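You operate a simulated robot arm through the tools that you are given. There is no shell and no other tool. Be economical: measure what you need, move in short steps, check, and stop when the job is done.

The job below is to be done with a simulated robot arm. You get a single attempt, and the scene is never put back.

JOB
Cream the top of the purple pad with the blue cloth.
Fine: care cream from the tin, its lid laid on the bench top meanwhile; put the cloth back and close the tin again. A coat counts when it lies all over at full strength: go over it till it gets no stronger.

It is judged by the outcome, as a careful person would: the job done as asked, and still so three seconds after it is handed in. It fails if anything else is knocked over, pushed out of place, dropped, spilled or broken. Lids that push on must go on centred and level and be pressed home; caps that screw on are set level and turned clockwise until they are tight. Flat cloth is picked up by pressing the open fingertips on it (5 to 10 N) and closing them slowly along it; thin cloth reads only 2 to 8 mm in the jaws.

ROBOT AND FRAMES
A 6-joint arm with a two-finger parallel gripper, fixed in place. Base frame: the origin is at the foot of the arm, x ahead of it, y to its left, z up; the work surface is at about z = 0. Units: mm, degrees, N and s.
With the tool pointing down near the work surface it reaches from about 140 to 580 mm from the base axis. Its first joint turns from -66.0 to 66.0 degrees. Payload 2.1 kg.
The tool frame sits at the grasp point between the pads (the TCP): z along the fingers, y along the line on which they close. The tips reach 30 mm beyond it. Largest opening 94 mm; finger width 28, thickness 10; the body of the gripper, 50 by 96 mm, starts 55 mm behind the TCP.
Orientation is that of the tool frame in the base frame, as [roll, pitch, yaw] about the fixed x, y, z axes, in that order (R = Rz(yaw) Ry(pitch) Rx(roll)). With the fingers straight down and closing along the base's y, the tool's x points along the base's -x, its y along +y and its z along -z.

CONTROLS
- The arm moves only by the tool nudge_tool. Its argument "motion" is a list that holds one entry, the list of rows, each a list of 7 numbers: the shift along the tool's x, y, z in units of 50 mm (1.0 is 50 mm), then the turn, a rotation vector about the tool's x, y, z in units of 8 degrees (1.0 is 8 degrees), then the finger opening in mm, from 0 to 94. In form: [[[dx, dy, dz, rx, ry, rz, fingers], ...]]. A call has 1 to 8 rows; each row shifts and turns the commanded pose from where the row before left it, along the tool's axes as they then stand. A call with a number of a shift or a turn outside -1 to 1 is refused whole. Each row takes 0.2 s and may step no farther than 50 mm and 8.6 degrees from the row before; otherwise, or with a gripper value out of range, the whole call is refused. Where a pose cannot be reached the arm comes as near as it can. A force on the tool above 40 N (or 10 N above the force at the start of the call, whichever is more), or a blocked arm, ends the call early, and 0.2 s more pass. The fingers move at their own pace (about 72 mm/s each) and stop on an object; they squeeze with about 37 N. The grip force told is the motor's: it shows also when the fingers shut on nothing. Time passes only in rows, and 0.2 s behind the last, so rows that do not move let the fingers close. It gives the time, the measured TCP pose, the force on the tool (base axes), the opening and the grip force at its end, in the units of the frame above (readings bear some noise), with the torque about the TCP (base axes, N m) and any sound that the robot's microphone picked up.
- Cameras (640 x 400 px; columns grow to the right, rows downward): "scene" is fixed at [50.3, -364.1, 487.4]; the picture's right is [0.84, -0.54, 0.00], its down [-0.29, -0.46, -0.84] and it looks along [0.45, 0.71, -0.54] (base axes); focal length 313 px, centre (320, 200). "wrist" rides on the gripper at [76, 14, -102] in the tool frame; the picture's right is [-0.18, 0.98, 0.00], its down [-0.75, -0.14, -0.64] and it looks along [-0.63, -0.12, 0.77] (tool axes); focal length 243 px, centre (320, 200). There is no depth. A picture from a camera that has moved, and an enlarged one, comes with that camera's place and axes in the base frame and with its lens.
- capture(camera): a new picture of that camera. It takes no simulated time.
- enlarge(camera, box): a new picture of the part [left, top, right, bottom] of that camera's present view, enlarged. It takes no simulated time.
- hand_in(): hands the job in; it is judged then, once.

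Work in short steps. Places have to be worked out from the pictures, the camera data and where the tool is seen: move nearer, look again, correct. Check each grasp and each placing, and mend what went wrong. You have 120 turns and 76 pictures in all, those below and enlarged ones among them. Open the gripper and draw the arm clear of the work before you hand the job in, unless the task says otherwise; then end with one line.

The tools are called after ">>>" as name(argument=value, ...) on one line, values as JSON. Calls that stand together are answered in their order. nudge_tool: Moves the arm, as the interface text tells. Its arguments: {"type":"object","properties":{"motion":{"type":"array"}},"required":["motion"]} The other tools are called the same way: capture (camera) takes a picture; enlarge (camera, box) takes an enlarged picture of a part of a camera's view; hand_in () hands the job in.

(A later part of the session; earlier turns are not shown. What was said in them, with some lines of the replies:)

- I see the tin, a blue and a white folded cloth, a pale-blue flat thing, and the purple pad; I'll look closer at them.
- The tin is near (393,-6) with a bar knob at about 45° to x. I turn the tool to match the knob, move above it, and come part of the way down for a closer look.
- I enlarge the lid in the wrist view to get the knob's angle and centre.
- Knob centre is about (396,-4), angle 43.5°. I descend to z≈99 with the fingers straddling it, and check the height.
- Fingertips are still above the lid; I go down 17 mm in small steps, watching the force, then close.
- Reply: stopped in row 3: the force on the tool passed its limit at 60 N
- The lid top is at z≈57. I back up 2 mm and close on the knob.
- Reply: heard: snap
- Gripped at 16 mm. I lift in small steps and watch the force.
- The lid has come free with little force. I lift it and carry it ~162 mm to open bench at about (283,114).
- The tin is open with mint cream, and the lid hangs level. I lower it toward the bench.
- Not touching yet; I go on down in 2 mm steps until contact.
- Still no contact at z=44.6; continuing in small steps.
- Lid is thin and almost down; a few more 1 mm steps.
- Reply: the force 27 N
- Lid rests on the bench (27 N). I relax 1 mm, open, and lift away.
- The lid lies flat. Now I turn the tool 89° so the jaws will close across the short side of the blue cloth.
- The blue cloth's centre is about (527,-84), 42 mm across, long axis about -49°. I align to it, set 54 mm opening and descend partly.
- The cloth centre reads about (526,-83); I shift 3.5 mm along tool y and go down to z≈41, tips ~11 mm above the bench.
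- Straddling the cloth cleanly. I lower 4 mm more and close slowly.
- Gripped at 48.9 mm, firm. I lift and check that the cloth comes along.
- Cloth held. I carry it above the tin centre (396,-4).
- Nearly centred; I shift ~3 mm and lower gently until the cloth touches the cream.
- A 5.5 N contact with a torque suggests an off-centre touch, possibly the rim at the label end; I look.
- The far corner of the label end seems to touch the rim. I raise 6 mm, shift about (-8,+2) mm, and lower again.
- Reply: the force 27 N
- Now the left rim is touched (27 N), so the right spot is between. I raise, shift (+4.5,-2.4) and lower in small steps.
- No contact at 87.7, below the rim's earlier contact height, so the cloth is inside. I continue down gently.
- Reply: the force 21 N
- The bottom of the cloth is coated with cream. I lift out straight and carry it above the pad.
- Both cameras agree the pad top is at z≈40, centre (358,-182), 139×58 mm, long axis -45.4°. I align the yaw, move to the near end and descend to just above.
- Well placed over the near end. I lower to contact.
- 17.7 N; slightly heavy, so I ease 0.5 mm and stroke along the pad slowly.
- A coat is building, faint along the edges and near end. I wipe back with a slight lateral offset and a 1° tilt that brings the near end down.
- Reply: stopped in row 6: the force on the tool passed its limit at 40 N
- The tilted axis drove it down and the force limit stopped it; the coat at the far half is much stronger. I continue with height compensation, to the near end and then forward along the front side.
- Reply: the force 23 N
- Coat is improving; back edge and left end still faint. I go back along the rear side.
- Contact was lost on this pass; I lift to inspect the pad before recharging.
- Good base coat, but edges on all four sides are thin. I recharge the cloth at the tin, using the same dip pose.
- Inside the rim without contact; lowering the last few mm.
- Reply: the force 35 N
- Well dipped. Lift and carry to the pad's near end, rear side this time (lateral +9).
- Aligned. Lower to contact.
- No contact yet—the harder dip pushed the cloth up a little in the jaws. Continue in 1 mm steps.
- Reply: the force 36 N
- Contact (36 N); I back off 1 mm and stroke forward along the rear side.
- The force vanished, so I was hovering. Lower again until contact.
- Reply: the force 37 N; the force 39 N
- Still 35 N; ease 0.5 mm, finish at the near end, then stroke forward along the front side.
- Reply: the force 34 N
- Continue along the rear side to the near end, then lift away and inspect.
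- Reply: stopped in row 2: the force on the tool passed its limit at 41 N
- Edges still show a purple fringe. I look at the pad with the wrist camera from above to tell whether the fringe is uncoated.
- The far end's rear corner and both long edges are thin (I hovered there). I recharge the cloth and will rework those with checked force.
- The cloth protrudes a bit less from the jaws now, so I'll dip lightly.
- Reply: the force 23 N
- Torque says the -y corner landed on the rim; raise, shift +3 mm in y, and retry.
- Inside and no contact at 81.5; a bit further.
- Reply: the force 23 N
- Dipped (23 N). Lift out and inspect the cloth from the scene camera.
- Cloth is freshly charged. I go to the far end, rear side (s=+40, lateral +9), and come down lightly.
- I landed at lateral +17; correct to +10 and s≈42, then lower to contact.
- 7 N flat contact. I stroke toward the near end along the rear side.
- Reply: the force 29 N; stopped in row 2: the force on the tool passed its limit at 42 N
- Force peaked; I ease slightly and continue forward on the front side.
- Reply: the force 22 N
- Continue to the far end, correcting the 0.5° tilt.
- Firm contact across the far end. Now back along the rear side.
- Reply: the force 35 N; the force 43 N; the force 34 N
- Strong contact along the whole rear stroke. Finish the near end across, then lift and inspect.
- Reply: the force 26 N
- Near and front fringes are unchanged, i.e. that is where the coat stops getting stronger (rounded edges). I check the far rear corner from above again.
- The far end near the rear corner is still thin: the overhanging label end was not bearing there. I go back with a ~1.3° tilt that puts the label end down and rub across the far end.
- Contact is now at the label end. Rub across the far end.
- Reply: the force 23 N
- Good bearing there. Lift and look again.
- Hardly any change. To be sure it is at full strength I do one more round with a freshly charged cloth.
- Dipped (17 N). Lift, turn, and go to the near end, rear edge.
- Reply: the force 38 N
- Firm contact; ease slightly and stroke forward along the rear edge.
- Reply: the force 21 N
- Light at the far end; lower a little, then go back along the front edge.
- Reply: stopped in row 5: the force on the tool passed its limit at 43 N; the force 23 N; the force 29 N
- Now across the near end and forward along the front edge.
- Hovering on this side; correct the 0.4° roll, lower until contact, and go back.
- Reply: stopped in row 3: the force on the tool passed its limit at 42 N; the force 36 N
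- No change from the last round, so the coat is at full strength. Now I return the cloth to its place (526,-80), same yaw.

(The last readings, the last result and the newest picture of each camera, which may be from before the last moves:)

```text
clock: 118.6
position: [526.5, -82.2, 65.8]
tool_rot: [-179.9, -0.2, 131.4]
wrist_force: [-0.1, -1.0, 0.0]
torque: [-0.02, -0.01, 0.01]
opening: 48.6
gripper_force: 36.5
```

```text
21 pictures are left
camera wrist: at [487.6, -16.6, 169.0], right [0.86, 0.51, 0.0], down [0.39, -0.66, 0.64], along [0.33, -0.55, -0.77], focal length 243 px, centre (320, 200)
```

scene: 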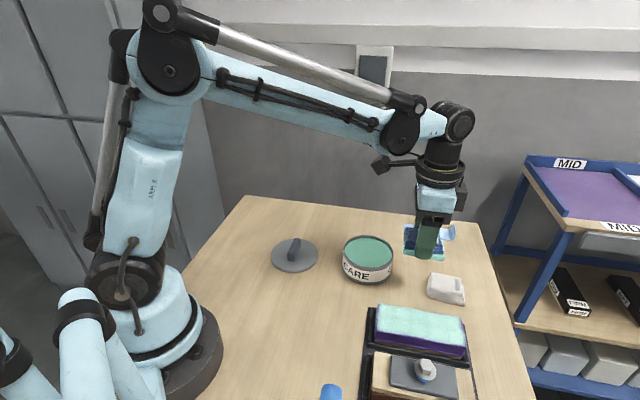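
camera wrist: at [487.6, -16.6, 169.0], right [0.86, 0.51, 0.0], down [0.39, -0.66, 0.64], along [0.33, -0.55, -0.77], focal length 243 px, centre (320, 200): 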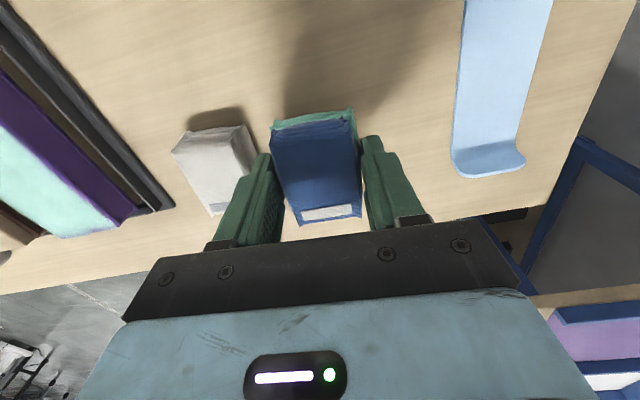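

In place; lower to the bench gently.

>>> nudge_tool(motion=[[[0.02, 0.02, 0.3, 0, 0, 0, 0], [0, 0, 0.12, 0, 0, 0, 0], [0, 0, 0.06, 0, 0, 0, 0], [0, 0, 0.04, 0, 0, 0, 0]]])

>>> nudge_tool(motion=[[[0, 0, 0.03, 0, 0, 0, 0], [0, 0, 0.02, 0, 0, 0, 0]]])

```text
clock: 119.6
position: [526.9, -79.7, 39.6]
tool_rot: [-179.9, -0.1, 131.2]
wrist_force: [-0.3, 1.1, 0.3]
torque: [-0.04, 0.0, 0.02]
opening: 48.9
gripper_force: 37.4
```

```text
clock: 120.2
position: [527.3, -80.5, 37.0]
tool_rot: [-179.9, -0.1, 131.3]
wrist_force: [0.2, 0.0, -1.4]
torque: [0.02, 0.02, -0.05]
opening: 48.8
gripper_force: 37.2
```

>>> nudge_tool(motion=[[[0, 0, 0.02, 0, 0, 0, 0], [0, 0, 0.015, 0, 0, 0, 0]]])

```text
clock: 120.8
position: [528.9, -79.6, 34.6]
tool_rot: [-179.9, 0.0, 131.4]
wrist_force: [-0.3, -0.2, -0.1]
torque: [0.02, -0.01, 0.0]
opening: 48.7
gripper_force: 37.5
```

>>> nudge_tool(motion=[[[0, 0, 0.015, 0, 0, 0, 0], [0, 0, 0.01, 0, 0, 0, 0]]])

```text
clock: 121.4
position: [527.5, -81.1, 35.5]
tool_rot: [180.0, -0.1, 131.2]
wrist_force: [1.4, 2.3, 26.2]
torque: [-0.01, -0.21, -0.03]
opening: 48.9
gripper_force: 36.9
```

Down on the bench (26 N). I ease up a little, open to 55 mm, and rise straight.

>>> nudge_tool(motion=[[[0, 0, -0.014, 0, 0, 0, 0], [0, 0, 0, 0, 0, 0, 52], [0, 0, 0, 0, 0, 0, 55], [0, 0, 0, 0, 0, 0, 55], [0, 0, -0.3, 0, 0, 0, 55], [0, 0, -0.6, 0, 0, 0, 55], [0, 0, -1, 0, 0, 0, 55], [0.6, 0, -0.6, 0, 0, 0, 55]]])

>>> capture(camera="scene")

>>> enlarge(camera="scene", box=[320, 210, 500, 322])

```text
clock: 123.2
position: [506.6, -58.7, 158.8]
tool_rot: [-179.8, -0.1, 131.3]
wrist_force: [-0.2, -0.4, 0.5]
torque: [-0.02, -0.01, -0.01]
opening: 55.2
gripper_force: 0.0
```

```text
20 pictures are left
```

scene: 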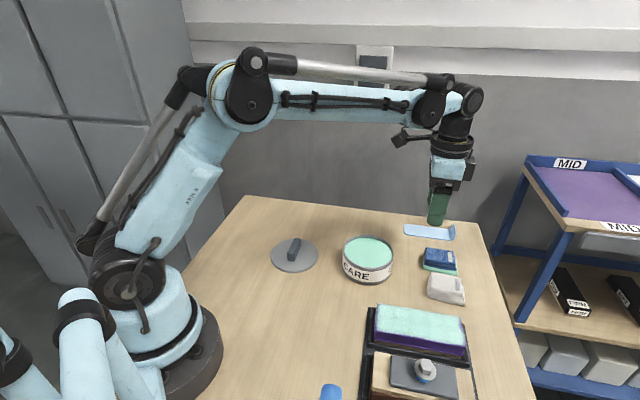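

```text
3.56 times, centred on (410, 266) of scene
camera zoom: at [50.3, -364.1, 487.4], right [0.84, -0.54, 0.0], down [-0.29, -0.46, -0.84], along [0.45, 0.71, -0.54], focal length 1113 px, centre (0, -35)
```

zoom: 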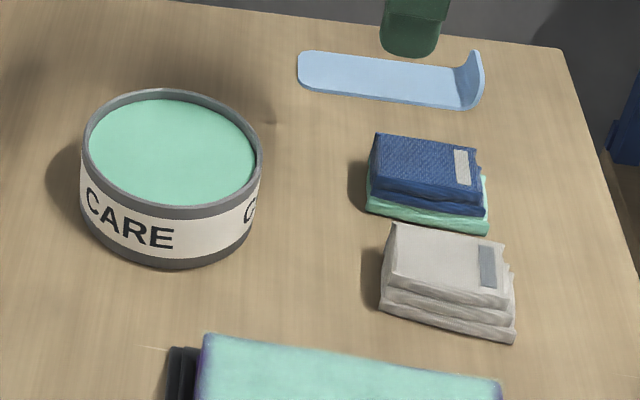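

The cloth is back and stacked, white cloth untouched. Now fetch the lid: move over it at (283,112) and turn back to yaw -136.

>>> nudge_tool(motion=[[[0.918, -0.185, 0, 0, 0, 0, 55], [0.918, -0.185, 0, 0, 0, 0, 55], [0.918, -0.185, 0, 0, 0, 0, 55], [0.918, -0.185, 0, 0, 0, 0, 55], [0.918, -0.185, 0, 0, 0, 0, 55], [0.918, -0.185, 0, 0, 0, 0, 55], [0, 0, 0, 0, 0, -0.966, 55], [0, 0, 0, 0, 0, -0.966, 55]]])

>>> nudge_tool(motion=[[[0, 0, 0, 0, 0, -0.966, 55], [0, 0, 0, 0, 0, -0.966, 55], [0, 0, 0, 0, 0, -0.966, 55], [0, 0, 0, 0, 0, -0.966, 55], [0, 0, 0, 0, 0, -0.966, 55], [0, 0, 0, 0, 0, -0.966, 55], [0, 0, 0, 0, 0, -0.966, 55], [0, 0, 0, 0, 0, -0.966, 55]]])

>>> nudge_tool(motion=[[[0, 0, 0, 0, 0, -0.966, 50], [0, 0, 0, 0, 0, -0.966, 50], [0, 0, 0, 0, 0, 0, 50]]])

>>> capture(camera="wrist")

```text
clock: 125.0
position: [284.5, 111.9, 159.7]
tool_rot: [-180.0, -0.3, 146.8]
wrist_force: [0.3, -0.8, -0.1]
torque: [0.02, 0.03, 0.0]
opening: 55.0
gripper_force: 0.0
```

```text
clock: 126.8
position: [285.0, 111.1, 161.6]
tool_rot: [179.8, -0.1, -151.3]
wrist_force: [0.6, -1.1, -0.1]
torque: [-0.02, 0.0, -0.01]
opening: 55.1
gripper_force: 0.1
```

```text
clock: 127.6
position: [285.7, 111.6, 161.2]
tool_rot: [179.8, -0.1, -135.9]
wrist_force: [0.4, -0.2, 0.0]
torque: [0.02, 0.0, -0.04]
opening: 49.9
gripper_force: 0.0
```

```text
18 pictures are left
camera wrist: at [221.1, 67.8, 263.5], right [-0.55, 0.83, 0.0], down [0.64, 0.42, 0.64], along [0.53, 0.36, -0.77], focal length 243 px, centre (320, 200)
```

wrist: 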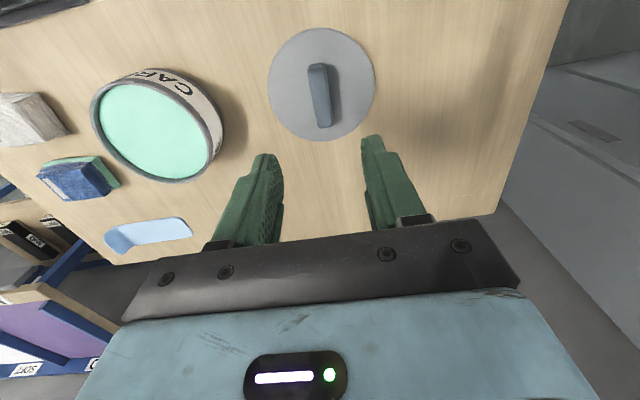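

Lid aligned below. Fine-shift 2.5 mm and descend to z≈37, then close.

>>> nudge_tool(motion=[[[0.036, 0.035, 0.8, 0, 0, 0, 50], [0, 0, 0.8, 0, 0, 0, 50], [0, 0, 0.6, 0, 0, 0, 50], [0, 0, 0.18, 0, 0, 0, 50], [0, 0, 0, 0, 0, 0, 50]]])

```text
clock: 128.8
position: [281.3, 111.4, 41.5]
tool_rot: [179.8, -0.2, -136.0]
wrist_force: [1.1, -0.1, 0.5]
torque: [0.03, 0.01, -0.02]
opening: 50.1
gripper_force: 0.0
```

>>> nudge_tool(motion=[[[-0.025, -0.02, 0.05, 0.025, -0.025, 0, 50], [0, 0, 0.03, 0, 0, 0, 50], [0, 0, 0, 0, 0, 0, 30], [0, 0, 0, 0, 0, 0, 10], [0, 0, 0, 0, 0, 0, 0], [0, 0, 0, 0, 0, 0, 0]]])

```text
clock: 130.2
position: [283.4, 111.4, 38.4]
tool_rot: [-179.9, 0.2, -136.1]
wrist_force: [-0.3, -0.4, 0.1]
torque: [0.04, 0.02, -0.02]
opening: 16.2
gripper_force: 36.5
```

Gripped the knob. Lift and carry back above the tin (tin's image hasn't shifted), aiming at the original pose (395.4,-3.1).

>>> nudge_tool(motion=[[[0, 0, -0.2, 0, 0, 0, 0], [0, 0, -0.9, 0, 0, 0, 0], [0, 0, -0.9, 0, 0, 0, 0], [0, -0.8, 0, 0, 0, 0, 0], [0, -0.8, 0, 0, 0, 0, 0], [0, -0.8, 0, 0, 0, 0, 0], [-0.014, -0.804, 0, 0, 0, 0, 0], [0, 0, 0, 0, 0, 0, 0]]])

>>> nudge_tool(motion=[[[0, 0, 0.5, 0, 0, 0, 0], [0, 0, 0.16, 0, 0, 0, 0], [0, 0, 0, 0, 0, 0, 0]]])

>>> enlarge(camera="scene", box=[320, 180, 440, 300])

>>> capture(camera="wrist")

```text
clock: 132.0
position: [395.6, -3.7, 138.1]
tool_rot: [-180.0, 0.1, -135.9]
wrist_force: [-0.1, -0.3, -0.2]
torque: [0.02, 0.0, 0.02]
opening: 16.1
gripper_force: 37.3
```

```text
clock: 132.8
position: [396.5, -2.1, 105.8]
tool_rot: [180.0, 0.0, -136.0]
wrist_force: [0.2, 1.0, -0.5]
torque: [0.04, 0.01, 0.03]
opening: 15.9
gripper_force: 36.5
```

```text
3.33 times, centred on (380, 240) of scene
camera zoom: at [50.3, -364.1, 487.4], right [0.84, -0.54, 0.0], down [-0.29, -0.46, -0.84], along [0.45, 0.71, -0.54], focal length 1043 px, centre (120, 67)
```

zoom: 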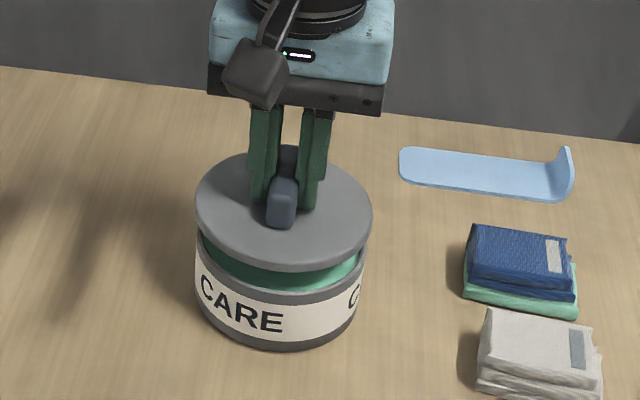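

```text
16 pictures are left
camera wrist: at [331.1, -45.9, 208.3], right [-0.55, 0.83, 0.0], down [0.64, 0.42, 0.64], along [0.54, 0.35, -0.77], focal length 243 px, centre (320, 200)
```

wrist: 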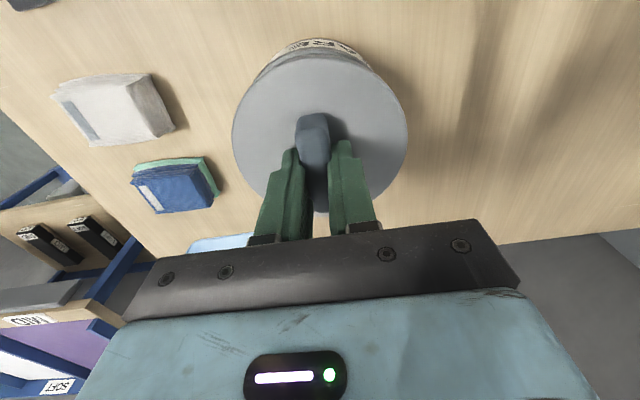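

Lid is centred above the tin. Lower to contact.

>>> nudge_tool(motion=[[[0, 0, 0.16, 0, 0, 0, 0], [0, 0, 0.08, 0, 0, 0, 0], [0, 0, 0.03, 0, 0, 0, 0]]])

>>> enlarge(camera="scene", box=[330, 220, 420, 300])

```text
clock: 133.6
position: [396.2, -2.5, 91.3]
tool_rot: [180.0, 0.2, -136.0]
wrist_force: [-0.3, 1.3, 0.0]
torque: [0.0, -0.02, -0.02]
opening: 15.9
gripper_force: 37.2
```

```text
5.00 times, centred on (375, 260) of scene
camera zoom: at [50.3, -364.1, 487.4], right [0.84, -0.54, 0.0], down [-0.29, -0.46, -0.84], along [0.45, 0.71, -0.54], focal length 1565 px, centre (45, -100)
```

zoom: 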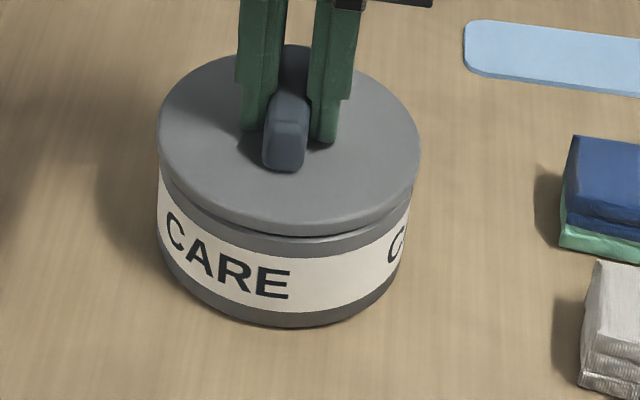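

Aligned just as it was originally. Press down in small steps.

>>> nudge_tool(motion=[[[0, 0, 0.02, 0, 0, 0, 0], [0, 0, 0.02, 0, 0, 0, 0], [0, 0, 0.02, 0, 0, 0, 0]]])

```text
clock: 134.4
position: [395.9, -1.8, 88.0]
tool_rot: [180.0, 0.1, -136.0]
wrist_force: [-0.4, 0.0, -0.3]
torque: [0.01, 0.0, 0.03]
opening: 15.8
gripper_force: 36.8
```

>>> nudge_tool(motion=[[[0, 0, 0.02, 0, 0, 0, 0], [0, 0, 0.02, 0, 0, 0, 0], [0, 0, 0.02, 0, 0, 0, 0]]])

```text
clock: 135.1
position: [395.3, -4.0, 88.2]
tool_rot: [-179.9, 0.0, -136.1]
wrist_force: [-2.8, -0.9, 9.9]
torque: [0.46, -0.21, 0.09]
opening: 16.0
gripper_force: 36.8
heard: snap
stopped in row 3: the force on the tool passed its limit at 45 N (the readings are from after the stop); the commanded pose is now the measured one
```

A snap was heard at 45 N. I look to see whether it is seated level.

>>> enlarge(camera="scene", box=[330, 220, 420, 300])

```text
5.00 times, centred on (375, 260) of scene
camera zoom: at [50.2, -364.1, 487.4], right [0.84, -0.54, 0.0], down [-0.29, -0.46, -0.84], along [0.45, 0.71, -0.54], focal length 1565 px, centre (45, -100)
```

zoom: 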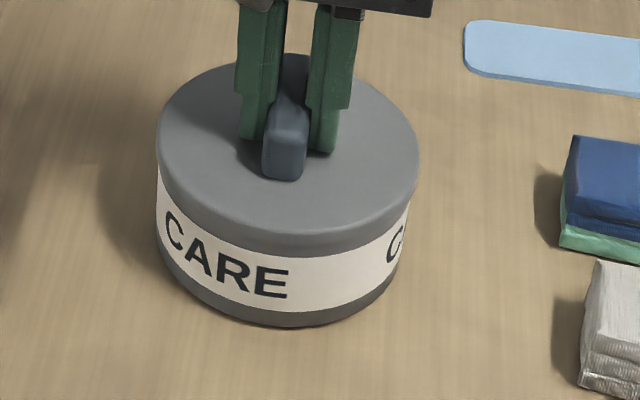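

Seated flush and level. Release, then press evenly once more on the lid with open fingertips to be sure.

>>> nudge_tool(motion=[[[0, 0, 0, 0, 0, 0, 25], [0, 0, 0, 0, 0, 0, 60], [0, 0, 0, 0, 0, 0, 60], [0, 0, 0, 0, 0, 0, 60]]])

>>> nudge_tool(motion=[[[0, 0, 0.02, 0, 0, 0, 60], [0, 0, 0.02, 0, 0, 0, 60], [0, 0, 0.02, 0, 0, 0, 60]]])

```text
clock: 136.1
position: [395.3, -3.3, 87.3]
tool_rot: [-179.8, 0.1, -136.0]
wrist_force: [2.9, -3.6, 11.3]
torque: [0.12, 0.09, 0.0]
opening: 56.9
gripper_force: 0.0
```

```text
clock: 136.6
position: [394.5, -3.2, 87.0]
tool_rot: [-179.8, -0.1, -136.1]
wrist_force: [-0.3, -0.3, 14.3]
torque: [0.14, 0.12, 0.03]
opening: 57.3
gripper_force: 0.0
stopped in row 2: the force on the tool passed its limit at 45 N (the readings are from after the stop); the commanded pose is now the measured one
```

Contact at z=87.0, the same as the originally closed lid, with no further movement. Retract clear and take final views.

>>> nudge_tool(motion=[[[0, 0, -0.2, 0, 0, 0, 60], [0, 0, -0.9, 0, 0, 0, 60], [0, 0, -0.9, 0, 0, 0, 60], [0, 0, -0.9, 0, 0, 0, 60], [0, 0.9, -0.3, 0, 0, 0, 80], [0, 0.9, 0, 0, 0, 0, 94], [0, 0.9, 0, 0, 0, 0, 94]]])

>>> capture(camera="scene")

>>> enlarge(camera="scene", box=[320, 210, 500, 390])

```text
clock: 138.2
position: [301.3, 94.1, 245.5]
tool_rot: [-179.8, -0.1, -136.1]
wrist_force: [1.0, 0.1, 0.6]
torque: [0.03, -0.02, -0.01]
opening: 93.8
gripper_force: 0.0
```

```text
13 pictures are left
```

scene: 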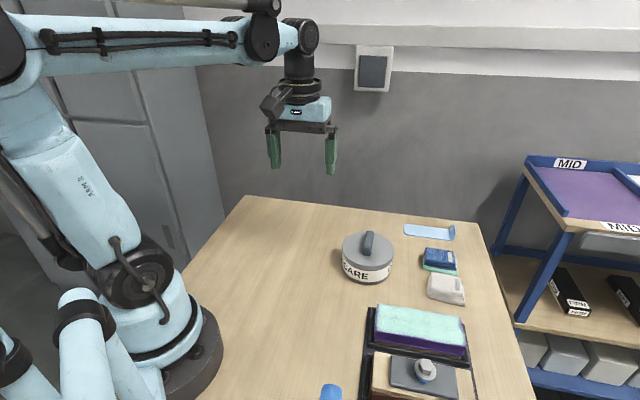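

```text
2.22 times, centred on (410, 300) of scene
camera zoom: at [50.3, -364.1, 487.4], right [0.84, -0.54, 0.0], down [-0.29, -0.46, -0.84], along [0.45, 0.71, -0.54], focal length 696 px, centre (120, -22)
```

zoom: 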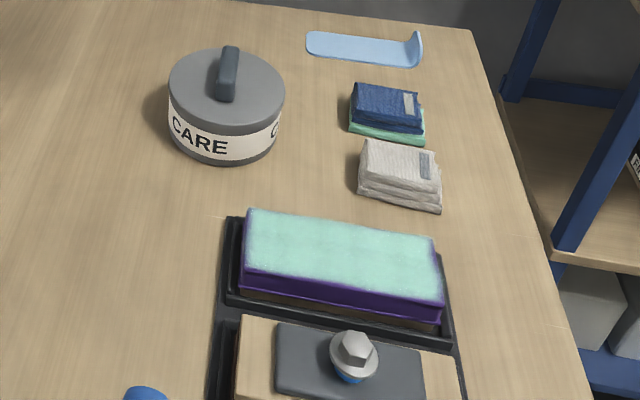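

The pad is coated, the tin is closed, the cloth is back in place and nothing else has moved, so I hand in.

>>> hand_in()

```text
The job is handed in.
```

I creamed the top of the purple pad with the blue cloth until another freshly charged pass made it no stronger; a thin purple fringe remains along the rounded edges, most visible at the far end. The cloth is back about 4 mm from its original spot, the lid is pressed on level with a snap, and the job is handed in.
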